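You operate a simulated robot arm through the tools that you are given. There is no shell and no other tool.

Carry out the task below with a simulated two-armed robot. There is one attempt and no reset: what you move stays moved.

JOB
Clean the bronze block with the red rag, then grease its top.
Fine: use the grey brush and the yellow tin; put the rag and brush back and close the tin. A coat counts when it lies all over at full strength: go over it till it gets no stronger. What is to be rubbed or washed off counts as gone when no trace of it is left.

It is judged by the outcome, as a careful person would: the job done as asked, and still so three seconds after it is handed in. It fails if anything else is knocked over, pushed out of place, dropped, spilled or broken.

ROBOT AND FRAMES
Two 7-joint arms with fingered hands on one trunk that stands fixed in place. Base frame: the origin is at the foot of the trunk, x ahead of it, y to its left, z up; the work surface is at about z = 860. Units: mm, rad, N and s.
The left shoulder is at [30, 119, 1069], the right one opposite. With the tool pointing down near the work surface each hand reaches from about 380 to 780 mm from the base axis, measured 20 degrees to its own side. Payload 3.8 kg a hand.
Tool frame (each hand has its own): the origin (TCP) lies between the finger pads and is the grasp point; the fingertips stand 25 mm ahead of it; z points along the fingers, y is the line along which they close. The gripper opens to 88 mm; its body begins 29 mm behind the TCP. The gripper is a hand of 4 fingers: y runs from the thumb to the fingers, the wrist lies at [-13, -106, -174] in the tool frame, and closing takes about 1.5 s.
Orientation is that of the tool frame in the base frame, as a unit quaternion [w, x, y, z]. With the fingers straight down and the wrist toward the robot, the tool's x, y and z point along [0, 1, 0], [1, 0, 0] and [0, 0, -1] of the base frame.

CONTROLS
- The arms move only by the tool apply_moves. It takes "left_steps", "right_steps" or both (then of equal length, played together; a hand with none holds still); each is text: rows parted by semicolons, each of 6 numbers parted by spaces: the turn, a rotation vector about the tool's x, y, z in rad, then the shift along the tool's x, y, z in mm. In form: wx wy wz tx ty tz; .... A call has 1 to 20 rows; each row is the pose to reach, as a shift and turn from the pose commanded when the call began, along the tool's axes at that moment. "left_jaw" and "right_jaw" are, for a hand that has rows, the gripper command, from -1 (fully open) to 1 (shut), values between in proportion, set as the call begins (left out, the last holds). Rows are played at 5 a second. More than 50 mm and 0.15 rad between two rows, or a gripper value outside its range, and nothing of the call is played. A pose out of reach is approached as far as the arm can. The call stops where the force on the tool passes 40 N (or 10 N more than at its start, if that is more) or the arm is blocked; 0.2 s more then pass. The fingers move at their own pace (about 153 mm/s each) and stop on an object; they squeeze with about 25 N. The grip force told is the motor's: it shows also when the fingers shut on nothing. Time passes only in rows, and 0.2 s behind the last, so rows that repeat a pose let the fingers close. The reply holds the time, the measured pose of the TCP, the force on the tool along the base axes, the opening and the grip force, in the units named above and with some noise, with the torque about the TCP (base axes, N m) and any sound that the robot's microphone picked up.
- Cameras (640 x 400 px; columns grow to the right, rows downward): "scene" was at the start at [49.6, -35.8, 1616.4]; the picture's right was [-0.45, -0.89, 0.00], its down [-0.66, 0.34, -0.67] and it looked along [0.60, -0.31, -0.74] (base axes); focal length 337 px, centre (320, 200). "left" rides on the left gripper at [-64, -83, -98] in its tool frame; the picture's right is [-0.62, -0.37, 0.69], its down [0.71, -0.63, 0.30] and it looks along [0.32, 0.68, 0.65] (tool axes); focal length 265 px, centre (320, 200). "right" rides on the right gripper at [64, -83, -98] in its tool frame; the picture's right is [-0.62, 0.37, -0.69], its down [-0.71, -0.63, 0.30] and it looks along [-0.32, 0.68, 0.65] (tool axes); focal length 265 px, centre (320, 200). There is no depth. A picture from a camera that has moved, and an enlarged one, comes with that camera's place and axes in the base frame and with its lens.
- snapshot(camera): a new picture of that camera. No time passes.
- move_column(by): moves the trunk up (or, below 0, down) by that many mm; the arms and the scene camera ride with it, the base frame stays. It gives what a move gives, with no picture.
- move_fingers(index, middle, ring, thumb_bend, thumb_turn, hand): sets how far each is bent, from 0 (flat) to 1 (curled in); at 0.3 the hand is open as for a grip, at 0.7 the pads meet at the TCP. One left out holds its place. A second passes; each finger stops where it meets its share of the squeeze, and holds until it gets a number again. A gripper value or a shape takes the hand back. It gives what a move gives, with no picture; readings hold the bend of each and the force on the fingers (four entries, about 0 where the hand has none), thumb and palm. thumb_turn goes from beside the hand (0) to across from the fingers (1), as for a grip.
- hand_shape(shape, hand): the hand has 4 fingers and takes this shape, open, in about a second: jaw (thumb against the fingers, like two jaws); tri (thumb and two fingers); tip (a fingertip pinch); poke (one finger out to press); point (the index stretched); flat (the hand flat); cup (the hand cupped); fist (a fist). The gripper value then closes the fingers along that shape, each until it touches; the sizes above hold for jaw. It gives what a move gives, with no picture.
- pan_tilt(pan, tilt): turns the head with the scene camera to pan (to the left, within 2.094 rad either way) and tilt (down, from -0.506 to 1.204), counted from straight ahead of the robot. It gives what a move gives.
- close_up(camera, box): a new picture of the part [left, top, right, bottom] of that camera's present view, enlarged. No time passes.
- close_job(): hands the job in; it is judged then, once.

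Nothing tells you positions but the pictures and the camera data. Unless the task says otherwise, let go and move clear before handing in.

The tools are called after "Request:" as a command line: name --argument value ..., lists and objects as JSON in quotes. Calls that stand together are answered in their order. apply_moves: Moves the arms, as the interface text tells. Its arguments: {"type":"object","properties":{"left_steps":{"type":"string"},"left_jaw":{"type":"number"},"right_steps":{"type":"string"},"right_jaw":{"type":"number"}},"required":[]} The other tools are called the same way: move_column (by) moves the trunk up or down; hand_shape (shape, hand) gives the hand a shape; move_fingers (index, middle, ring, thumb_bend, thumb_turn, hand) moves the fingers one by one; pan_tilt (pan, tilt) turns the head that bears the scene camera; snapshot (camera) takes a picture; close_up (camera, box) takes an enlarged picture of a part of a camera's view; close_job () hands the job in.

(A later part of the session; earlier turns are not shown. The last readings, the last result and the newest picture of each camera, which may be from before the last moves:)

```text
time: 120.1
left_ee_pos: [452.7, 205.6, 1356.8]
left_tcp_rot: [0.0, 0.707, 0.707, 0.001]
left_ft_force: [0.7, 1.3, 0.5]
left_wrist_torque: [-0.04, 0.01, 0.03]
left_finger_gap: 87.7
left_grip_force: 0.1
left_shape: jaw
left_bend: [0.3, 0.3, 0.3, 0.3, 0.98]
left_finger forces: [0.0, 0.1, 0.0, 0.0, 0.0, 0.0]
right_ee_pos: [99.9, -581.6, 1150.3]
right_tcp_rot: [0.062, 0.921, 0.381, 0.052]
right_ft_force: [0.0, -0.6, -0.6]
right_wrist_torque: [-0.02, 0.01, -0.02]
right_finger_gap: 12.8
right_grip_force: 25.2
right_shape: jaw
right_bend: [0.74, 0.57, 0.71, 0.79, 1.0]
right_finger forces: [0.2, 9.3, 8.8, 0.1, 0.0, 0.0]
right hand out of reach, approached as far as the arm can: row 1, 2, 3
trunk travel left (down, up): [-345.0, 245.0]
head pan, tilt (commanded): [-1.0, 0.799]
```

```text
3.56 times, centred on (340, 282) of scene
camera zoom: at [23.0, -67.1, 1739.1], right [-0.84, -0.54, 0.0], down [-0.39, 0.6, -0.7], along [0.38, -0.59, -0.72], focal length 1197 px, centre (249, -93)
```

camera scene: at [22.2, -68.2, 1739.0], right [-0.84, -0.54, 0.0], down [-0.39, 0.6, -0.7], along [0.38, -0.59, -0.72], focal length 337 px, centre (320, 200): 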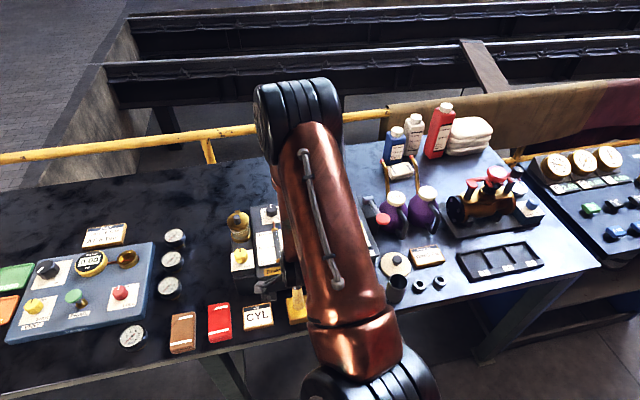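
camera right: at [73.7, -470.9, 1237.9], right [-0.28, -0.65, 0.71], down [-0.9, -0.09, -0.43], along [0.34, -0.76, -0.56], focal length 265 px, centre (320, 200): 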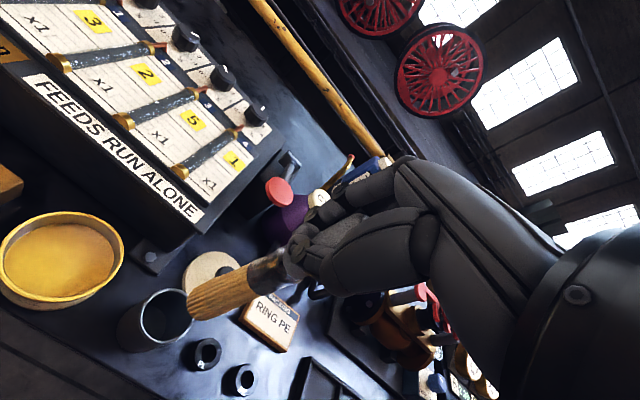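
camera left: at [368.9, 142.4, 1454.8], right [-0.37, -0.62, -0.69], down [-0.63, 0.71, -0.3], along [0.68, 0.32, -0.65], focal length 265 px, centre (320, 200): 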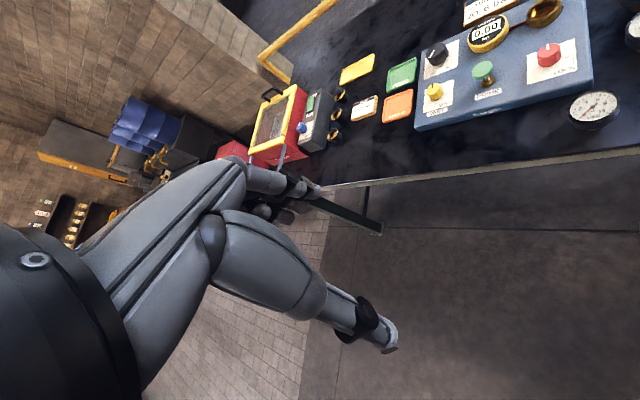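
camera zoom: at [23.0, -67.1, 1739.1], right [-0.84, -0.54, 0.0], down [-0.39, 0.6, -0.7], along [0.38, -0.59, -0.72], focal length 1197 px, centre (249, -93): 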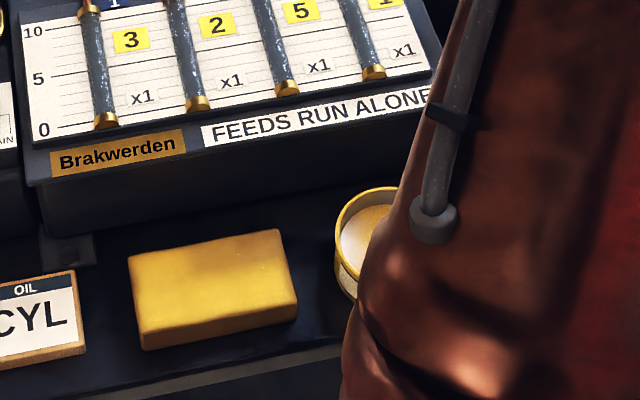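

The block is in full view now, so I'll inspect the coat and check the brush's attitude over the cup.

Request:
close_up --camera "scene" --box '[282, 290, 338, 332]'

Request:
close_up --camera "right" --box '[100, 200, 340, 400]'

```text
9.52 times, centred on (310, 311) of scene
camera zoom: at [23.0, -67.1, 1739.1], right [-0.84, -0.54, 0.0], down [-0.39, 0.6, -0.7], along [0.38, -0.59, -0.72], focal length 3206 px, centre (415, -857)
```

zoom: 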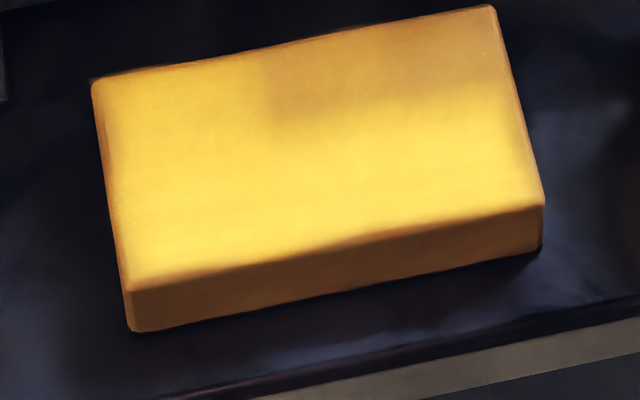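

```text
2.00 times, centred on (220, 300) of right
camera zoom: at [73.7, -470.9, 1237.9], right [-0.28, -0.65, 0.71], down [-0.9, -0.09, -0.43], along [0.34, -0.76, -0.56], focal length 531 px, centre (520, 0)
```

zoom: 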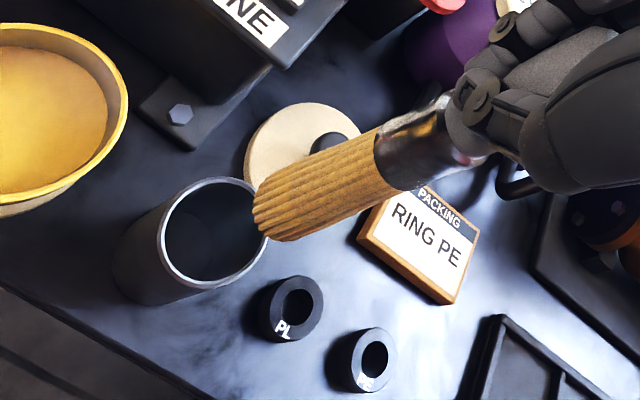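

The front and left of the top are fully yellow; the rear right still needs grease. The brush hangs nearly vertical above the cup, so I'll centre it and lower it in.

Request:
apply_moves --right_steps "0 0 0 3.5 -4.9 -0.6; 0 0 0 2.6 -8 20; 0 0 0 1.6 -11.1 38.9; 0 0 0 1.6 -11.1 38.9"

Request:
close_up --camera "right" --box '[100, 200, 340, 400]'

Request:
close_up --camera "scene" --box '[320, 220, 460, 325]'

```text
time: 121.1
left_ee_pos: [452.5, 206.4, 1357.1]
left_tcp_rot: [0.0, 0.707, 0.707, 0.0]
left_ft_force: [-0.3, -0.2, -1.0]
left_wrist_torque: [-0.01, -0.01, 0.02]
left_finger_gap: 87.8
left_grip_force: 0.0
left_shape: jaw
left_bend: [0.3, 0.3, 0.3, 0.3, 0.98]
left_finger forces: [0.1, 0.0, 0.1, 0.0, 0.0, 0.0]
right_ee_pos: [100.0, -575.4, 1110.1]
right_tcp_rot: [0.063, 0.921, 0.381, 0.052]
right_ft_force: [-0.1, 0.4, -0.6]
right_wrist_torque: [0.02, 0.0, 0.04]
right_finger_gap: 12.7
right_grip_force: 24.9
right_shape: jaw
right_bend: [0.74, 0.57, 0.71, 0.79, 1.0]
right_finger forces: [0.1, 9.2, 9.2, 0.1, 0.0, 0.1]
trunk travel left (down, up): [-345.0, 245.0]
head pan, tilt (commanded): [-1.0, 0.799]
```

```text
2.00 times, centred on (220, 300) of right
camera zoom: at [74.0, -463.9, 1198.1], right [-0.28, -0.65, 0.71], down [-0.9, -0.09, -0.43], along [0.34, -0.76, -0.55], focal length 531 px, centre (520, 0)
```

zoom: 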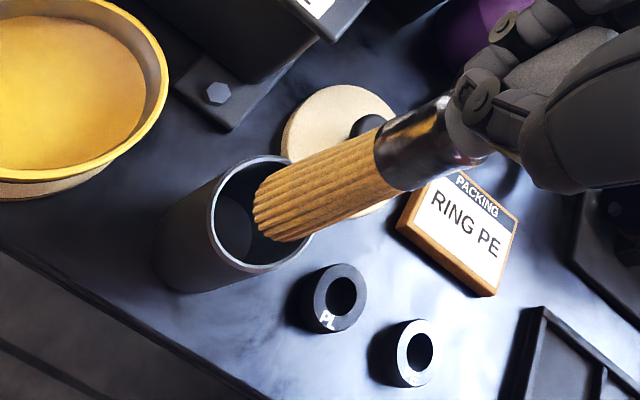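

```text
3.81 times, centred on (390, 272) of scene
camera zoom: at [22.6, -67.1, 1739.1], right [-0.84, -0.54, 0.0], down [-0.39, 0.6, -0.7], along [0.38, -0.59, -0.72], focal length 1282 px, centre (53, -76)
```

zoom: 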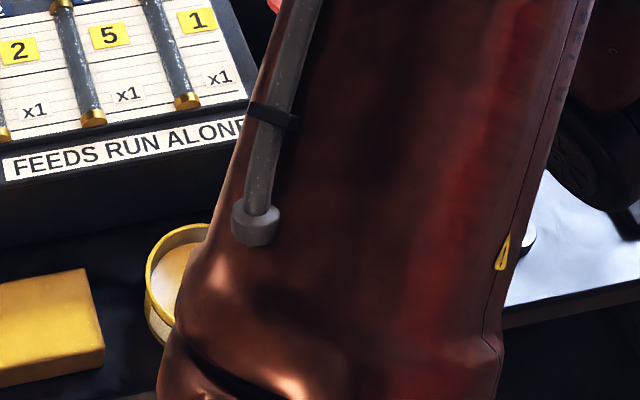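

The bristles are centred over the cup within about 4 mm. Lowering them in.

Request:
apply_moves --right_steps "0 0 0 0.4 -5 24.6; 0 0 0 -1 -9.1 49.2; 0 0 0 -2 -12 68; 0 0 0 -2.7 -14.5 83.8; 0 0 0 -2.7 -14.5 83.8"

Request:
close_up --camera "right" --box '[100, 180, 380, 400]'

```text
time: 122.3
left_ee_pos: [452.2, 206.3, 1357.1]
left_tcp_rot: [0.001, 0.707, 0.707, 0.0]
left_ft_force: [-0.5, -0.3, -0.6]
left_wrist_torque: [-0.03, -0.02, -0.01]
left_finger_gap: 87.6
left_grip_force: 0.1
left_shape: jaw
left_bend: [0.3, 0.3, 0.3, 0.3, 0.98]
left_finger forces: [0.0, 0.0, 0.0, 0.1, 0.0, 0.1]
right_ee_pos: [100.9, -571.7, 1024.3]
right_tcp_rot: [0.062, 0.921, 0.382, 0.052]
right_ft_force: [-0.6, -0.4, -1.3]
right_wrist_torque: [-0.02, 0.01, 0.01]
right_finger_gap: 12.9
right_grip_force: 24.7
right_shape: jaw
right_bend: [0.74, 0.57, 0.71, 0.79, 1.0]
right_finger forces: [0.2, 9.2, 9.8, 0.1, 0.1, 0.1]
trunk travel left (down, up): [-345.0, 245.0]
head pan, tilt (commanded): [-1.0, 0.799]
```

```text
1.82 times, centred on (240, 290) of right
camera zoom: at [74.5, -461.9, 1112.3], right [-0.28, -0.65, 0.71], down [-0.9, -0.09, -0.43], along [0.34, -0.76, -0.55], focal length 483 px, centre (466, 36)
```

zoom: 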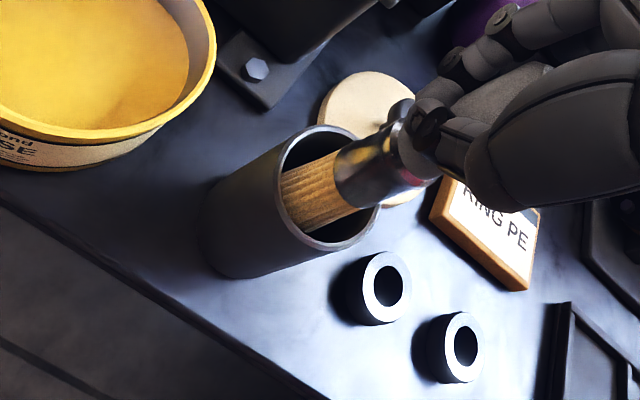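

Request:
apply_moves --right_steps "0 0 0 -0.15 -0.5 3; 0 0 0 -0.3 -0.9 5.9; 0 0 0 -0.4 -1.2 7.9; 0 0 0 -0.4 -1.2 7.9"

```text
time: 123.3
left_ee_pos: [452.8, 207.6, 1357.0]
left_tcp_rot: [0.0, 0.707, 0.708, 0.0]
left_ft_force: [0.0, -0.1, 1.0]
left_wrist_torque: [0.0, -0.01, -0.02]
left_finger_gap: 87.5
left_grip_force: 0.1
left_shape: jaw
left_bend: [0.3, 0.3, 0.3, 0.3, 0.98]
left_finger forces: [0.0, 0.0, 0.0, 0.0, 0.0, 0.0]
right_ee_pos: [101.3, -572.7, 1016.6]
right_tcp_rot: [0.062, 0.921, 0.382, 0.052]
right_ft_force: [0.2, 0.7, 0.0]
right_wrist_torque: [-0.05, -0.02, -0.01]
right_finger_gap: 12.8
right_grip_force: 25.4
right_shape: jaw
right_bend: [0.74, 0.57, 0.71, 0.79, 1.0]
right_finger forces: [0.1, 9.4, 9.7, 0.0, 0.1, 0.0]
trunk travel left (down, up): [-345.0, 245.0]
head pan, tilt (commanded): [-1.0, 0.799]
```

Request:
apply_moves --right_steps "0 0 0 -0.1 -0.3 2; 0 0 0 -0.2 -0.6 4; 0 0 0 -0.25 -0.8 5; 0 0 0 -0.25 -0.8 5"

Request:
close_up --camera "right" --box '[100, 180, 380, 400]'

```text
time: 124.3
left_ee_pos: [453.2, 206.0, 1357.8]
left_tcp_rot: [0.0, 0.707, 0.707, 0.001]
left_ft_force: [0.0, 0.5, -0.3]
left_wrist_torque: [-0.02, -0.01, 0.02]
left_finger_gap: 87.4
left_grip_force: 0.0
left_shape: jaw
left_bend: [0.3, 0.3, 0.3, 0.3, 0.98]
left_finger forces: [0.0, 0.0, 0.0, 0.0, 0.0, 0.1]
right_ee_pos: [100.4, -572.3, 1011.9]
right_tcp_rot: [0.063, 0.921, 0.381, 0.052]
right_ft_force: [0.6, 0.9, 5.7]
right_wrist_torque: [0.0, -0.07, 0.06]
right_finger_gap: 13.1
right_grip_force: 24.5
right_shape: jaw
right_bend: [0.74, 0.57, 0.71, 0.8, 1.0]
right_finger forces: [0.1, 9.5, 8.6, 0.0, 0.0, 0.1]
trunk travel left (down, up): [-345.0, 245.0]
head pan, tilt (commanded): [-1.0, 0.799]
```

```text
1.82 times, centred on (240, 290) of right
camera zoom: at [74.5, -461.8, 1099.4], right [-0.28, -0.64, 0.71], down [-0.9, -0.09, -0.43], along [0.34, -0.76, -0.55], focal length 483 px, centre (466, 36)
```

zoom: 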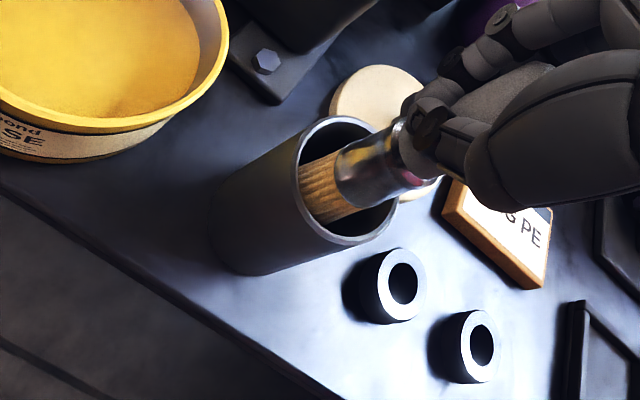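

The brush stands on the cup's floor (5.7 N). I'll open the hand to release it.

Request:
apply_moves --right_steps "0 0 0 0 0.2 -1; 0 0 0 0 0.2 -1; 0 0 0 0 0.2 -1; 0 0 0 0 0.2 -1; 0 0 0 0 0.2 -1; 0 0 0 0 0.2 -1; 0 0 0 0 0.2 -1" --right_jaw -0.3

Request:
close_up --camera "right" --box '[140, 140, 420, 360]'

```text
time: 125.9
left_ee_pos: [452.5, 205.8, 1356.1]
left_tcp_rot: [-0.001, 0.707, 0.707, -0.001]
left_ft_force: [0.1, 0.1, 0.4]
left_wrist_torque: [-0.01, 0.0, 0.03]
left_finger_gap: 87.5
left_grip_force: 0.1
left_shape: jaw
left_bend: [0.3, 0.3, 0.3, 0.3, 0.98]
left_finger forces: [0.0, 0.0, 0.0, 0.0, 0.0, 0.0]
right_ee_pos: [100.7, -572.0, 1011.7]
right_tcp_rot: [0.064, 0.921, 0.382, 0.052]
right_ft_force: [-0.2, -0.9, 0.3]
right_wrist_torque: [-0.01, -0.05, 0.03]
right_finger_gap: 56.9
right_grip_force: 0.0
right_shape: jaw
right_bend: [0.28, 0.39, 0.36, 0.62, 1.0]
right_finger forces: [0.0, 0.0, 0.0, 0.1, 0.0, 0.0]
trunk travel left (down, up): [-345.0, 245.0]
head pan, tilt (commanded): [-1.0, 0.799]
```

```text
1.82 times, centred on (280, 250) of right
camera zoom: at [74.2, -462.0, 1099.9], right [-0.28, -0.65, 0.71], down [-0.9, -0.09, -0.43], along [0.34, -0.76, -0.56], focal length 483 px, centre (393, 109)
```

zoom: 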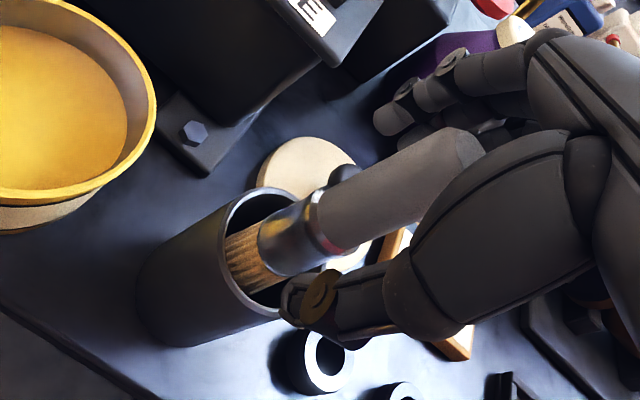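

Released; the brush stands in the cup. I'll rise straight off it, level the hand again and look at where the handle is.

Request:
apply_moves --right_steps "0 0 0 1 3 -20; 0 0 0 2.2 7 -45; 0 0 0 3.4 10.8 -70; 0.05 -0.016 0 4.6 14.6 -94; 0.1 -0.032 0 4.6 14.6 -94; 0.153 -0.048 0 4.6 14.6 -94; 0.153 -0.048 0 4.6 14.6 -94"

Request:
snapshot --camera "right"

Request:
close_up --camera "right" --box '[140, 180, 340, 360]'

```text
time: 127.5
left_ee_pos: [451.9, 206.3, 1356.8]
left_tcp_rot: [0.0, 0.707, 0.707, 0.0]
left_ft_force: [0.0, -0.1, 0.6]
left_wrist_torque: [0.01, -0.01, -0.01]
left_finger_gap: 87.7
left_grip_force: 0.0
left_shape: jaw
left_bend: [0.3, 0.3, 0.3, 0.3, 0.98]
left_finger forces: [0.0, 0.1, 0.1, 0.0, 0.1, 0.0]
right_ee_pos: [99.9, -571.9, 1107.5]
right_tcp_rot: [0.0, 0.924, 0.383, 0.0]
right_ft_force: [-0.6, -0.2, -0.3]
right_wrist_torque: [-0.01, -0.02, 0.03]
right_finger_gap: 56.9
right_grip_force: 0.0
right_shape: jaw
right_bend: [0.28, 0.39, 0.36, 0.62, 1.0]
right_finger forces: [0.0, 0.0, 0.0, 0.0, 0.0, 0.0]
trunk travel left (down, up): [-345.0, 245.0]
head pan, tilt (commanded): [-1.0, 0.799]
```

```text
taken
camera right: at [87.2, -468.4, 1206.1], right [-0.18, -0.7, 0.69], down [-0.95, -0.06, -0.31], along [0.25, -0.71, -0.65], focal length 265 px, centre (320, 200)
```

right: 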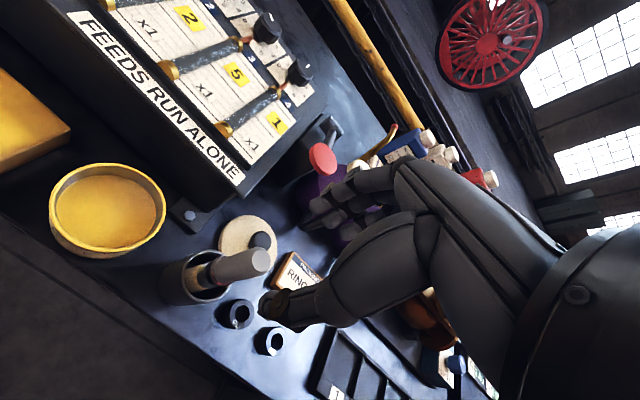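

```text
2.22 times, centred on (240, 270) of right
camera zoom: at [87.2, -468.4, 1206.1], right [-0.18, -0.7, 0.69], down [-0.95, -0.06, -0.31], along [0.25, -0.71, -0.65], focal length 590 px, centre (498, 44)
```

zoom: 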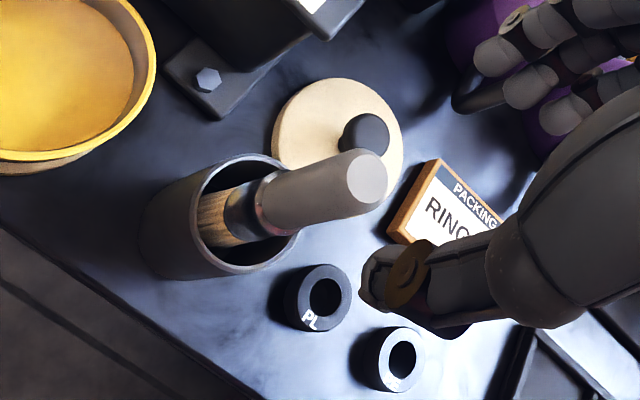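

The brush stands upright at (103, -581). I'll centre the hand on the handle and take a slightly lower grip.

Request:
apply_moves --right_steps "0 0 0 -4 9.7 0; 0 0 0 -4 9.7 25; 0 0 0 -4 9.7 55; 0 0 0 -4 9.7 80; 0 0 0 -4 9.7 95; 0 0 0 -4 9.7 101; 0 0 0 -4 9.7 101"

Request:
close_up --camera "right" --box '[160, 150, 400, 370]'

```text
time: 129.1
left_ee_pos: [452.3, 206.3, 1357.6]
left_tcp_rot: [0.0, 0.707, 0.707, 0.0]
left_ft_force: [-0.3, 0.0, -0.1]
left_wrist_torque: [0.02, -0.03, 0.03]
left_finger_gap: 87.7
left_grip_force: 0.1
left_shape: jaw
left_bend: [0.3, 0.3, 0.3, 0.3, 0.98]
left_finger forces: [0.0, 0.1, 0.1, 0.1, 0.1, 0.1]
right_ee_pos: [103.7, -582.1, 1006.9]
right_tcp_rot: [0.001, 0.924, 0.383, -0.001]
right_ft_force: [0.0, 0.0, -0.2]
right_wrist_torque: [-0.02, 0.02, 0.03]
right_finger_gap: 56.8
right_grip_force: 0.0
right_shape: jaw
right_bend: [0.28, 0.39, 0.36, 0.62, 1.0]
right_finger forces: [0.1, 0.0, 0.1, 0.1, 0.1, 0.1]
trunk travel left (down, up): [-345.0, 245.0]
head pan, tilt (commanded): [-1.0, 0.799]
```

```text
1.82 times, centred on (280, 260) of right
camera zoom: at [91.1, -478.6, 1105.0], right [-0.18, -0.7, 0.69], down [-0.95, -0.06, -0.31], along [0.26, -0.71, -0.65], focal length 483 px, centre (393, 91)
```

zoom: 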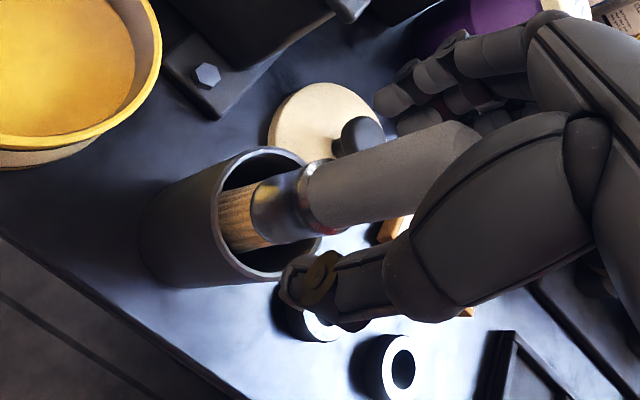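

Request:
apply_moves --right_steps "0 0 0 0 0 0; 0 0 0 0 0 0; 0 0 0 0 0 0; 0 0 0 0 0 0; 0 0 0 0 0 0; 0 0 0 0 0 0; 0 0 0 0 0 0; 0 0 0 0 0 0; 0 0 0 0 0 0" --right_jaw 1

Request:
close_up --camera "right" --box '[160, 150, 400, 370]'

```text
time: 131.1
left_ee_pos: [452.3, 205.9, 1356.1]
left_tcp_rot: [-0.001, 0.707, 0.707, 0.0]
left_ft_force: [-0.5, -0.3, 0.2]
left_wrist_torque: [0.01, 0.0, 0.02]
left_finger_gap: 87.8
left_grip_force: 0.1
left_shape: jaw
left_bend: [0.3, 0.3, 0.3, 0.3, 0.98]
left_finger forces: [0.0, 0.1, 0.0, 0.1, 0.1, 0.0]
right_ee_pos: [103.8, -582.4, 1007.1]
right_tcp_rot: [0.001, 0.924, 0.382, -0.001]
right_ft_force: [0.8, 0.5, 0.4]
right_wrist_torque: [-0.01, -0.05, -0.01]
right_finger_gap: 13.7
right_grip_force: 25.4
right_shape: jaw
right_bend: [0.73, 0.61, 0.69, 0.75, 1.0]
right_finger forces: [14.5, 7.3, 0.0, 0.0, 21.7, 0.0]
trunk travel left (down, up): [-345.0, 245.0]
head pan, tilt (commanded): [-1.0, 0.799]
```

```text
1.82 times, centred on (280, 260) of right
camera zoom: at [91.0, -478.7, 1105.2], right [-0.18, -0.7, 0.69], down [-0.95, -0.06, -0.31], along [0.26, -0.71, -0.65], focal length 483 px, centre (393, 91)
```

zoom: 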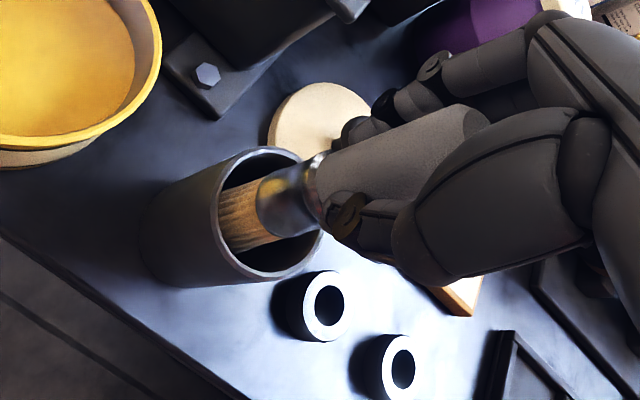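

Gripped again with index, middle and thumb. I'll lift out and dip once more in the tin, lightly this time.

Request:
apply_moves --right_steps "0 0 0 0 0 -10; 0 0 0 0 0 -30; 0 0 0 0 0 -60; 0 0 0 0 0 -90; 0 0 0 0 0 -115; 0 0 0 25 0.5 -115; 0 0 0 55 1 -115; 0 0 0 85 1.6 -115; 0 0 0 102.5 2.1 -115; 0 0 0 102.5 2.1 -90; 0 0 0 102.5 2.1 -65; 0 0 0 102.5 2.1 -45; 0 0 0 102.5 2.1 -35; 0 0 0 102.5 2.1 -35"

Request:
snapshot --camera "right"

```text
time: 134.1
left_ee_pos: [453.2, 206.9, 1356.7]
left_tcp_rot: [0.0, 0.707, 0.707, 0.0]
left_ft_force: [-0.2, -0.5, -0.7]
left_wrist_torque: [-0.03, 0.03, 0.01]
left_finger_gap: 87.6
left_grip_force: 0.1
left_shape: jaw
left_bend: [0.3, 0.3, 0.3, 0.3, 0.98]
left_finger forces: [0.0, 0.0, 0.0, 0.1, 0.0, 0.0]
right_ee_pos: [178.3, -509.6, 1041.8]
right_tcp_rot: [0.001, 0.924, 0.382, 0.001]
right_ft_force: [1.1, 0.1, -0.5]
right_wrist_torque: [0.01, 0.0, 0.02]
right_finger_gap: 14.0
right_grip_force: 25.0
right_shape: jaw
right_bend: [0.73, 0.61, 0.69, 0.75, 1.0]
right_finger forces: [14.8, 7.7, 0.0, 0.0, 21.8, 0.0]
trunk travel left (down, up): [-345.0, 245.0]
head pan, tilt (commanded): [-1.0, 0.799]
```

```text
taken
camera right: at [165.0, -406.4, 1140.3], right [-0.18, -0.7, 0.69], down [-0.95, -0.06, -0.31], along [0.26, -0.71, -0.65], focal length 265 px, centre (320, 200)
```

right: 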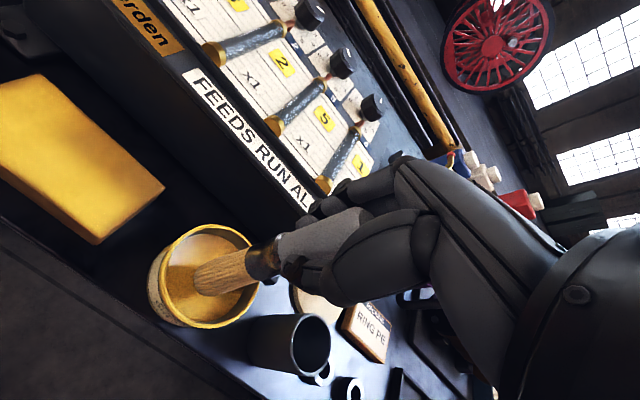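

Request:
apply_moves --right_steps "0 0 0 0 0 3; 0 0 0 0 0 6; 0 0 0 0 0 8; 0 0 0 0 0 9; 0 0 0 0 0 9"

```text
time: 135.3
left_ee_pos: [453.7, 207.0, 1356.9]
left_tcp_rot: [-0.001, 0.707, 0.707, 0.0]
left_ft_force: [0.4, -0.6, 0.4]
left_wrist_torque: [0.02, 0.0, 0.02]
left_finger_gap: 87.9
left_grip_force: 0.0
left_shape: jaw
left_bend: [0.3, 0.3, 0.3, 0.3, 0.98]
left_finger forces: [0.0, 0.1, 0.0, 0.0, 0.1, 0.0]
right_ee_pos: [178.6, -510.3, 1033.1]
right_tcp_rot: [0.001, 0.924, 0.383, -0.001]
right_ft_force: [-1.1, -0.6, -0.4]
right_wrist_torque: [0.02, 0.01, 0.0]
right_finger_gap: 14.1
right_grip_force: 25.0
right_shape: jaw
right_bend: [0.73, 0.61, 0.69, 0.75, 1.0]
right_finger forces: [14.8, 7.7, 0.1, 0.1, 21.8, 0.0]
trunk travel left (down, up): [-345.0, 245.0]
head pan, tilt (commanded): [-1.0, 0.799]
```

Request:
apply_moves --right_steps "0 0 0 0 0 1.5; 0 0 0 0 0 3; 0 0 0 0 0 4; 0 0 0 0 0 4"

```text
time: 136.3
left_ee_pos: [451.3, 207.3, 1356.2]
left_tcp_rot: [0.0, 0.707, 0.707, 0.0]
left_ft_force: [0.3, 0.3, -0.3]
left_wrist_torque: [0.01, 0.03, 0.01]
left_finger_gap: 87.5
left_grip_force: 0.0
left_shape: jaw
left_bend: [0.3, 0.3, 0.3, 0.3, 0.98]
left_finger forces: [0.0, 0.1, 0.1, 0.0, 0.1, 0.0]
right_ee_pos: [177.3, -510.3, 1029.8]
right_tcp_rot: [0.004, 0.924, 0.383, 0.0]
right_ft_force: [-1.2, 0.3, 20.6]
right_wrist_torque: [0.02, -0.02, 0.02]
right_finger_gap: 14.6
right_grip_force: 25.2
right_shape: jaw
right_bend: [0.73, 0.61, 0.69, 0.75, 1.0]
right_finger forces: [16.2, 9.7, 0.0, 0.0, 26.8, 0.0]
trunk travel left (down, up): [-345.0, 245.0]
head pan, tilt (commanded): [-1.0, 0.799]
```

Firm contact at about z=1031. I'll ease off, make a tiny swirl and lift out, then go over to the block.

Request:
apply_moves --right_steps "0 0 0 0 0 -1.2; 0 0 0 3 0 -1.4; 0 0 0 3 3 -1.4; 0 0 0 0 3 -1.4; 0 0 0 -3 0 -1.4; 0 0 0 0 -2 -1.4; 0 0 0 0 0 -1.4; 0 0 0 0 0 -20; 0 0 0 0 0 -50; 0 0 0 0 0 -75; 0 0 0 30 2 -75; 0 0 0 65 4 -75; 0 0 0 100 7 -75; 0 0 0 130 9 -75; 0 0 0 139 10 -75; 0 0 0 139 10 -75"

Request:
snapshot --camera "right"

Request:
close_up --camera "scene" --box '[250, 230, 390, 335]'

```text
time: 139.7
left_ee_pos: [452.2, 206.6, 1356.6]
left_tcp_rot: [0.0, 0.707, 0.707, -0.001]
left_ft_force: [-0.2, 0.7, -0.6]
left_wrist_torque: [-0.01, 0.02, -0.01]
left_finger_gap: 87.6
left_grip_force: 0.2
left_shape: jaw
left_bend: [0.3, 0.3, 0.3, 0.3, 0.98]
left_finger forces: [0.0, 0.0, 0.0, 0.0, 0.1, 0.0]
right_ee_pos: [284.4, -419.3, 1101.8]
right_tcp_rot: [0.001, 0.924, 0.383, 0.0]
right_ft_force: [-0.5, -0.2, 0.1]
right_wrist_torque: [-0.01, -0.01, -0.03]
right_finger_gap: 14.3
right_grip_force: 25.8
right_shape: jaw
right_bend: [0.73, 0.61, 0.69, 0.75, 1.0]
right_finger forces: [15.8, 8.0, 0.1, 0.0, 21.9, 0.0]
trunk travel left (down, up): [-345.0, 245.0]
head pan, tilt (commanded): [-1.0, 0.799]
```

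```text
taken
camera right: at [270.9, -315.4, 1201.2], right [-0.18, -0.7, 0.69], down [-0.95, -0.06, -0.31], along [0.25, -0.71, -0.65], focal length 265 px, centre (320, 200)
```

right: 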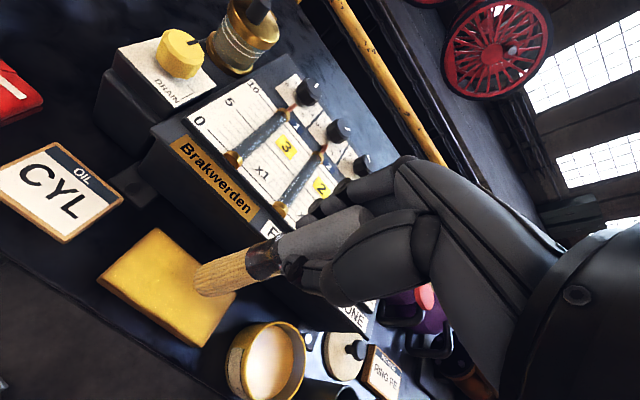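

```text
3.81 times, centred on (320, 282) of scene
camera zoom: at [22.8, -67.8, 1739.1], right [-0.84, -0.54, 0.0], down [-0.39, 0.6, -0.7], along [0.38, -0.59, -0.72], focal length 1282 px, centre (320, -114)
```

zoom: 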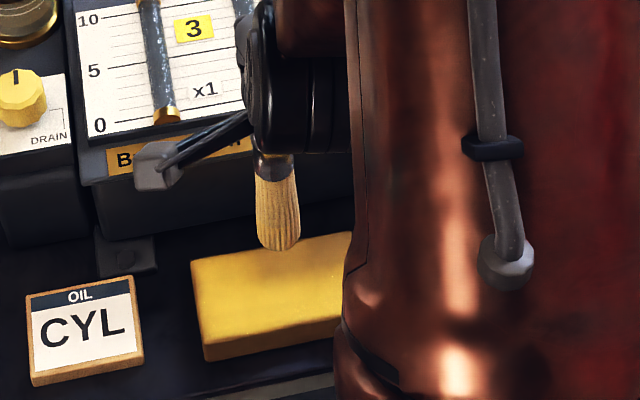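

The brush hangs vertical now. I'll lower to light contact on the block.

Request:
apply_moves --right_steps "0 0 0 0 0 25; 0 0 0 0 0 45; 0 0 0 0 0 60; 0 0 0 0 0 66; 0 0 0 0 0 66"

Request:
apply_moves --right_steps "0 0 0 0 0 1; 0 0 0 0 0 2; 0 0 0 0 0 2"

```text
time: 140.9
left_ee_pos: [452.6, 205.8, 1356.0]
left_tcp_rot: [0.0, 0.707, 0.707, 0.0]
left_ft_force: [0.0, 0.1, -1.1]
left_wrist_torque: [0.03, -0.01, 0.01]
left_finger_gap: 87.7
left_grip_force: 0.1
left_shape: jaw
left_bend: [0.3, 0.3, 0.3, 0.3, 0.98]
left_finger forces: [0.0, 0.0, 0.0, 0.0, 0.0, 0.0]
right_ee_pos: [283.5, -420.3, 1036.0]
right_tcp_rot: [0.001, 0.924, 0.382, 0.0]
right_ft_force: [1.0, -0.1, -0.6]
right_wrist_torque: [-0.02, -0.01, -0.01]
right_finger_gap: 14.2
right_grip_force: 25.0
right_shape: jaw
right_bend: [0.73, 0.61, 0.69, 0.75, 1.0]
right_finger forces: [15.7, 8.0, 0.1, 0.0, 21.7, 0.0]
trunk travel left (down, up): [-345.0, 245.0]
head pan, tilt (commanded): [-1.0, 0.799]
```

```text
time: 141.7
left_ee_pos: [453.3, 206.3, 1356.8]
left_tcp_rot: [0.0, 0.707, 0.707, 0.0]
left_ft_force: [0.7, -0.3, 0.6]
left_wrist_torque: [0.0, -0.01, -0.02]
left_finger_gap: 87.7
left_grip_force: 0.0
left_shape: jaw
left_bend: [0.3, 0.3, 0.3, 0.3, 0.98]
left_finger forces: [0.0, 0.0, 0.0, 0.0, 0.0, 0.1]
right_ee_pos: [284.0, -421.4, 1033.8]
right_tcp_rot: [0.001, 0.924, 0.383, 0.0]
right_ft_force: [-0.4, -0.2, -1.3]
right_wrist_torque: [0.01, 0.02, -0.01]
right_finger_gap: 14.6
right_grip_force: 24.9
right_shape: jaw
right_bend: [0.73, 0.61, 0.69, 0.75, 1.0]
right_finger forces: [15.8, 8.0, 0.1, 0.0, 21.8, 0.1]
trunk travel left (down, up): [-345.0, 245.0]
head pan, tilt (commanded): [-1.0, 0.799]
```

Request:
apply_moves --right_steps "0 0 0 0 0 0.8; 0 0 0 0 0 1.6; 0 0 0 0 0 1.6"

```text
time: 142.5
left_ee_pos: [452.5, 207.8, 1357.5]
left_tcp_rot: [0.0, 0.708, 0.707, 0.0]
left_ft_force: [-0.5, 0.1, -1.0]
left_wrist_torque: [0.01, -0.05, -0.02]
left_finger_gap: 87.8
left_grip_force: 0.0
left_shape: jaw
left_bend: [0.3, 0.3, 0.3, 0.3, 0.98]
left_finger forces: [0.0, 0.0, 0.0, 0.0, 0.1, 0.0]
right_ee_pos: [283.8, -419.8, 1034.5]
right_tcp_rot: [0.001, 0.924, 0.384, 0.001]
right_ft_force: [-0.5, -0.9, 7.0]
right_wrist_torque: [-0.02, -0.02, 0.01]
right_finger_gap: 14.5
right_grip_force: 25.1
right_shape: jaw
right_bend: [0.73, 0.61, 0.69, 0.75, 1.0]
right_finger forces: [16.1, 8.6, 0.0, 0.0, 23.3, 0.0]
trunk travel left (down, up): [-345.0, 245.0]
head pan, tilt (commanded): [-1.0, 0.799]
```

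7 N; I'll lighten to about 3 N and stroke the rear rows, which were still thin.

Request:
apply_moves --right_steps "0 0 0 0 6 -0.5; 0 0 0 -13 6 -0.5; 0 0 0 -26 6 -0.5; 0 0 0 -39 6 -0.5; 0 0 0 -54 6 -0.5; 0 0 0 -54 13 -0.5; 0 0 0 -41 13 -0.5; 0 0 0 -28 13 -0.5; 0 0 0 -15 13 -0.5; 0 0 0 -2 13 -0.5; 0 0 0 11 13 -0.5; 0 0 0 24 13 -0.5; 0 0 0 37 13 -0.5; 0 0 0 50 13 -0.5; 0 0 0 50 20 -0.5; 0 0 0 37 20 -0.5; 0 0 0 24 20 -0.5; 0 0 0 11 20 -0.5; 0 0 0 -2 20 -0.5; 0 0 0 -15 20 -0.5"

Request:
snapshot --camera "right"

```text
time: 146.7
left_ee_pos: [452.7, 206.6, 1356.5]
left_tcp_rot: [0.001, 0.707, 0.707, -0.001]
left_ft_force: [1.0, -0.5, -0.5]
left_wrist_torque: [0.0, -0.01, 0.02]
left_finger_gap: 87.4
left_grip_force: 0.1
left_shape: jaw
left_bend: [0.3, 0.3, 0.3, 0.3, 0.98]
left_finger forces: [0.1, 0.0, 0.0, 0.1, 0.0, 0.1]
right_ee_pos: [286.3, -444.0, 1034.3]
right_tcp_rot: [0.001, 0.924, 0.383, 0.0]
right_ft_force: [-0.2, -0.3, -0.1]
right_wrist_torque: [0.03, -0.03, -0.03]
right_finger_gap: 14.1
right_grip_force: 24.6
right_shape: jaw
right_bend: [0.73, 0.61, 0.69, 0.75, 1.0]
right_finger forces: [16.5, 8.3, 0.0, 0.1, 21.9, 0.0]
trunk travel left (down, up): [-345.0, 245.0]
head pan, tilt (commanded): [-1.0, 0.799]
```

```text
taken
camera right: at [273.2, -340.6, 1133.0], right [-0.18, -0.7, 0.69], down [-0.95, -0.06, -0.31], along [0.26, -0.71, -0.65], focal length 265 px, centre (320, 200)
```

right: 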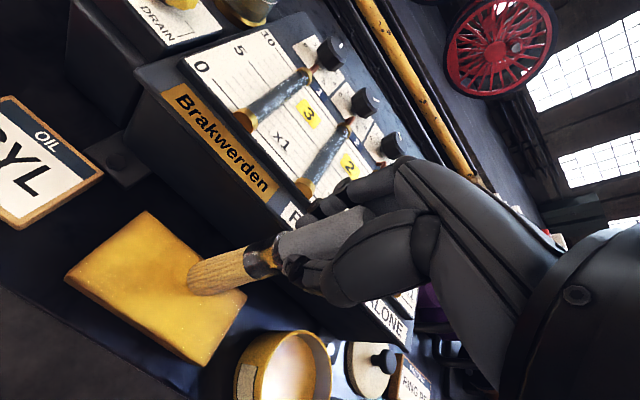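

The grip is holding well this time. I'll continue along the rear edge and back.

Request:
apply_moves --right_steps "0 0 0 -13 0 0.5; 0 0 0 -26 0 0.5; 0 0 0 -39 0 0.5; 0 0 0 -39 3 0.5; 0 0 0 -26 3 0.5; 0 0 0 -13 3 0.5; 0 0 0 0 3 0.5; 0 0 0 13 3 0.5; 0 0 0 26 3 0.5; 0 0 0 39 3 0.5; 0 0 0 52 3 0.5; 0 0 0 65 3 0.5; 0 0 0 65 -8 0.5; 0 0 0 52 -8 0.5; 0 0 0 39 -8 0.5; 0 0 0 26 -8 0.5; 0 0 0 13 -8 0.5; 0 0 0 0 -8 0.5; 0 0 0 -13 -8 0.5; 0 0 0 -26 -8 0.5"

Request:
close_up --camera "right" --box '[40, 190, 300, 380]'

```text
time: 150.9
left_ee_pos: [451.4, 206.3, 1356.8]
left_tcp_rot: [0.0, 0.707, 0.707, 0.0]
left_ft_force: [0.0, -0.9, 0.4]
left_wrist_torque: [-0.02, -0.02, -0.02]
left_finger_gap: 87.8
left_grip_force: 0.1
left_shape: jaw
left_bend: [0.3, 0.3, 0.3, 0.3, 0.98]
left_finger forces: [0.0, 0.0, 0.0, 0.1, 0.0, 0.0]
right_ee_pos: [263.0, -457.7, 1035.0]
right_tcp_rot: [0.0, 0.924, 0.383, 0.0]
right_ft_force: [-0.3, 0.4, -1.7]
right_wrist_torque: [-0.02, -0.01, 0.02]
right_finger_gap: 14.1
right_grip_force: 24.6
right_shape: jaw
right_bend: [0.73, 0.61, 0.69, 0.75, 1.0]
right_finger forces: [16.7, 9.3, 0.1, 0.0, 22.1, 0.0]
trunk travel left (down, up): [-345.0, 245.0]
head pan, tilt (commanded): [-1.0, 0.799]
```

```text
2.11 times, centred on (170, 285) of right
camera zoom: at [250.1, -354.2, 1133.1], right [-0.18, -0.7, 0.69], down [-0.95, -0.06, -0.31], along [0.26, -0.71, -0.65], focal length 559 px, centre (636, 21)
```

zoom: 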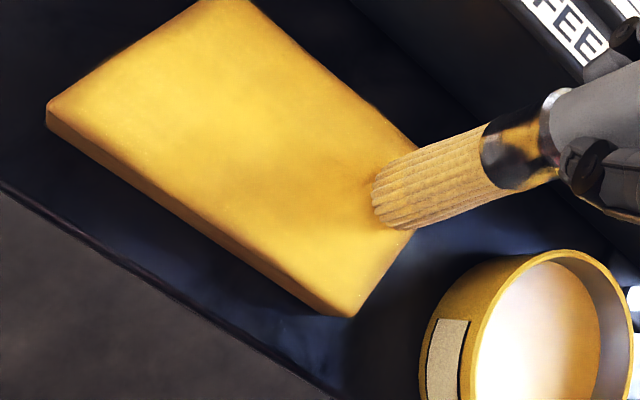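

I'll lift clear and check the coat over the whole top.

Request:
apply_moves --right_steps "0 0 0 0 0 -20; 0 0 0 -15 0 -50; 0 0 0 -50 0 -75; 0 0 0 -90 0 -75; 0 0 0 -130 0 -75; 0 0 0 -130 0 -75"

Request:
close_up --camera "scene" --box '[282, 290, 338, 332]'

Request:
snapshot --camera "right"

```text
time: 152.3
left_ee_pos: [453.7, 207.4, 1356.8]
left_tcp_rot: [0.0, 0.707, 0.708, 0.0]
left_ft_force: [0.6, -0.1, 0.6]
left_wrist_torque: [0.0, 0.03, -0.03]
left_finger_gap: 87.5
left_grip_force: 0.1
left_shape: jaw
left_bend: [0.3, 0.3, 0.3, 0.3, 0.98]
left_finger forces: [0.0, 0.0, 0.0, 0.0, 0.1, 0.1]
right_ee_pos: [172.1, -548.8, 1109.0]
right_tcp_rot: [0.001, 0.924, 0.383, 0.001]
right_ft_force: [0.6, 0.5, -0.8]
right_wrist_torque: [0.02, 0.0, 0.0]
right_finger_gap: 14.2
right_grip_force: 25.1
right_shape: jaw
right_bend: [0.73, 0.61, 0.69, 0.76, 1.0]
right_finger forces: [16.3, 9.3, 0.0, 0.0, 21.6, 0.1]
trunk travel left (down, up): [-345.0, 245.0]
head pan, tilt (commanded): [-1.0, 0.799]
```

```text
9.52 times, centred on (310, 311) of scene
camera zoom: at [23.4, -67.2, 1739.1], right [-0.84, -0.54, 0.0], down [-0.39, 0.6, -0.7], along [0.38, -0.59, -0.72], focal length 3206 px, centre (415, -857)
```

zoom: 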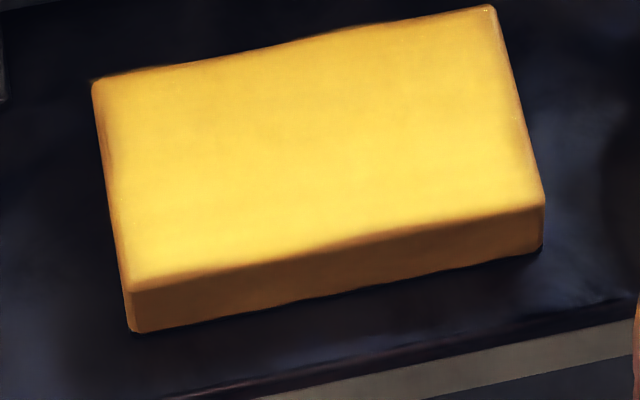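

```text
taken
camera right: at [158.4, -445.1, 1207.8], right [-0.18, -0.7, 0.69], down [-0.95, -0.06, -0.3], along [0.25, -0.71, -0.65], focal length 265 px, centre (320, 200)
```

right: 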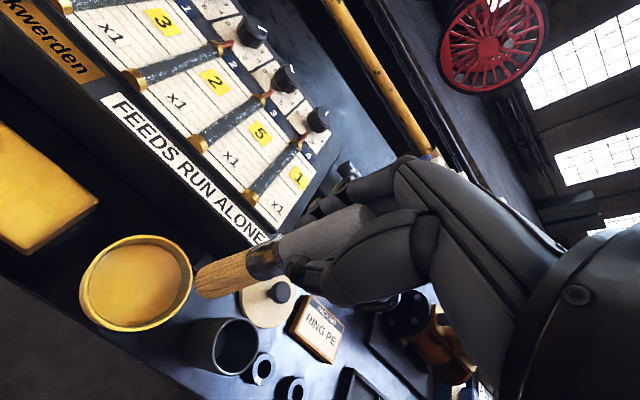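

Now the top is yellow all over, only slightly thinner along the rear. I'll dip once more and make a complete second coat over the whole top.

Request:
apply_moves --right_steps "0 0 0 16 -11 0; 0 0 0 31 -22.5 0; 0 0 0 31 -22.5 30; 0 0 0 31 -22.5 55; 0 0 0 31 -22.5 70; 0 0 0 31 -22.5 75; 0 0 0 31 -22.5 77; 0 0 0 31 -22.5 77"

```text
time: 154.1
left_ee_pos: [451.8, 206.2, 1356.0]
left_tcp_rot: [0.001, 0.707, 0.707, 0.0]
left_ft_force: [-0.6, 0.2, -0.5]
left_wrist_torque: [0.0, 0.02, -0.02]
left_finger_gap: 87.5
left_grip_force: 0.1
left_shape: jaw
left_bend: [0.3, 0.3, 0.3, 0.3, 0.98]
left_finger forces: [0.1, 0.0, 0.1, 0.1, 0.0, 0.0]
right_ee_pos: [176.7, -511.9, 1031.4]
right_tcp_rot: [0.001, 0.924, 0.382, 0.001]
right_ft_force: [-1.0, 0.2, -0.7]
right_wrist_torque: [0.02, -0.03, 0.02]
right_finger_gap: 14.1
right_grip_force: 25.0
right_shape: jaw
right_bend: [0.73, 0.61, 0.69, 0.76, 1.0]
right_finger forces: [16.5, 9.1, 0.0, 0.1, 21.4, 0.1]
trunk travel left (down, up): [-345.0, 245.0]
head pan, tilt (commanded): [-1.0, 0.799]
```

Request:
apply_moves --right_steps "0 0 0 0 0 1; 0 0 0 0 0 2; 0 0 0 0 0 2.5; 0 0 0 0 0 2.5"

```text
time: 155.1
left_ee_pos: [452.0, 207.5, 1357.1]
left_tcp_rot: [0.001, 0.707, 0.707, 0.001]
left_ft_force: [-0.3, 0.0, 0.1]
left_wrist_torque: [0.01, 0.02, 0.0]
left_finger_gap: 87.5
left_grip_force: 0.1
left_shape: jaw
left_bend: [0.3, 0.3, 0.3, 0.3, 0.98]
left_finger forces: [0.1, 0.0, 0.0, 0.0, 0.0, 0.1]
right_ee_pos: [177.2, -510.3, 1030.3]
right_tcp_rot: [0.002, 0.924, 0.382, 0.002]
right_ft_force: [-0.7, 0.4, 12.1]
right_wrist_torque: [-0.09, -0.02, 0.02]
right_finger_gap: 14.4
right_grip_force: 24.9
right_shape: jaw
right_bend: [0.73, 0.61, 0.69, 0.76, 1.0]
right_finger forces: [16.3, 10.7, 0.0, 0.0, 24.0, 0.0]
trunk travel left (down, up): [-345.0, 245.0]
head pan, tilt (commanded): [-1.0, 0.799]
```

Request:
apply_moves --right_steps "0 0 0 0 0 -20; 0 0 0 0 0 -50; 0 0 0 0 0 -78; 0 0 0 35 -3 -78; 0 0 0 70 -6 -78; 0 0 0 105 -9 -78; 0 0 0 140 -13 -78; 0 0 0 170 -16 -78; 0 0 0 186 -17 -78; 0 0 0 186 -17 -50; 0 0 0 186 -17 -25; 0 0 0 186 -17 -10; 0 0 0 186 -17 -4.5; 0 0 0 186 -17 -4.5"

Request:
snapshot --camera "right"

```text
time: 158.1
left_ee_pos: [450.9, 207.3, 1356.6]
left_tcp_rot: [0.0, 0.707, 0.707, 0.0]
left_ft_force: [-1.6, 0.4, 0.3]
left_wrist_torque: [-0.02, 0.01, 0.01]
left_finger_gap: 87.7
left_grip_force: 0.0
left_shape: jaw
left_bend: [0.3, 0.3, 0.3, 0.3, 0.98]
left_finger forces: [0.0, 0.1, 0.0, 0.0, 0.0, 0.0]
right_ee_pos: [297.6, -367.4, 1036.0]
right_tcp_rot: [0.001, 0.924, 0.383, 0.001]
right_ft_force: [-0.6, 0.1, 6.7]
right_wrist_torque: [-0.04, -0.01, 0.03]
right_finger_gap: 14.5
right_grip_force: 25.0
right_shape: jaw
right_bend: [0.73, 0.61, 0.69, 0.76, 1.0]
right_finger forces: [16.4, 10.1, 0.0, 0.1, 22.8, 0.0]
right hand out of reach, approached as far as the arm can: row 6, 7, 8, 9, 10
trunk travel left (down, up): [-345.0, 245.0]
head pan, tilt (commanded): [-1.0, 0.799]
```

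```text
taken
camera right: at [284.0, -264.5, 1132.1], right [-0.18, -0.7, 0.69], down [-0.95, -0.06, -0.31], along [0.26, -0.71, -0.65], focal length 265 px, centre (320, 200)
```

right: 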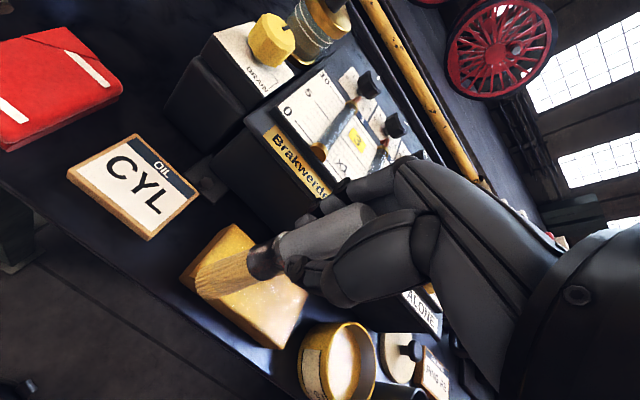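

At the front-left corner with about 6 N. I'll lighten a touch and make the full pass, row by row.

Request:
apply_moves --right_steps "0 0 0 -13 0 -0.5; 0 0 0 -26 0 -0.5; 0 0 0 -39 0 -0.5; 0 0 0 -52 0 -0.5; 0 0 0 -65 0 -0.5; 0 0 0 -78 0 -0.5; 0 0 0 -91 0 -0.5; 0 0 0 -101 0 -0.5; 0 0 0 -101 10 -0.5; 0 0 0 -88 10 -0.5; 0 0 0 -75 10 -0.5; 0 0 0 -62 10 -0.5; 0 0 0 -49 10 -0.5; 0 0 0 -36 10 -0.5; 0 0 0 -23 10 -0.5; 0 0 0 -10 10 -0.5; 0 0 0 3 10 -0.5; 0 0 0 3 20 -0.5; 0 0 0 -10 20 -0.5; 0 0 0 -23 20 -0.5"

Request:
snapshot --camera "right"

```text
time: 162.3
left_ee_pos: [452.3, 207.1, 1355.8]
left_tcp_rot: [0.0, 0.707, 0.707, 0.0]
left_ft_force: [0.6, 0.1, -0.1]
left_wrist_torque: [-0.02, -0.02, -0.01]
left_finger_gap: 87.6
left_grip_force: 0.1
left_shape: jaw
left_bend: [0.3, 0.3, 0.3, 0.3, 0.98]
left_finger forces: [0.0, 0.0, 0.0, 0.1, 0.0, 0.0]
right_ee_pos: [295.2, -397.8, 1033.9]
right_tcp_rot: [0.001, 0.924, 0.382, 0.001]
right_ft_force: [0.1, 0.1, -1.2]
right_wrist_torque: [-0.02, 0.02, -0.03]
right_finger_gap: 14.3
right_grip_force: 24.8
right_shape: jaw
right_bend: [0.72, 0.6, 0.69, 0.76, 1.0]
right_finger forces: [16.5, 9.6, 0.1, 0.0, 21.7, 0.2]
trunk travel left (down, up): [-345.0, 245.0]
head pan, tilt (commanded): [-1.0, 0.799]
```

```text
taken
camera right: at [281.7, -294.6, 1133.1], right [-0.18, -0.7, 0.69], down [-0.95, -0.06, -0.31], along [0.26, -0.71, -0.65], focal length 265 px, centre (320, 200)
```

right: 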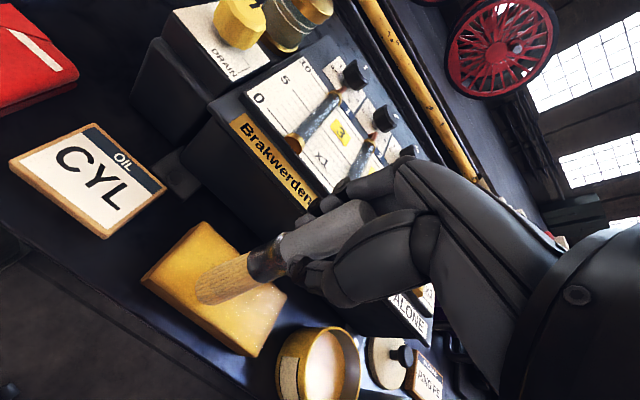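

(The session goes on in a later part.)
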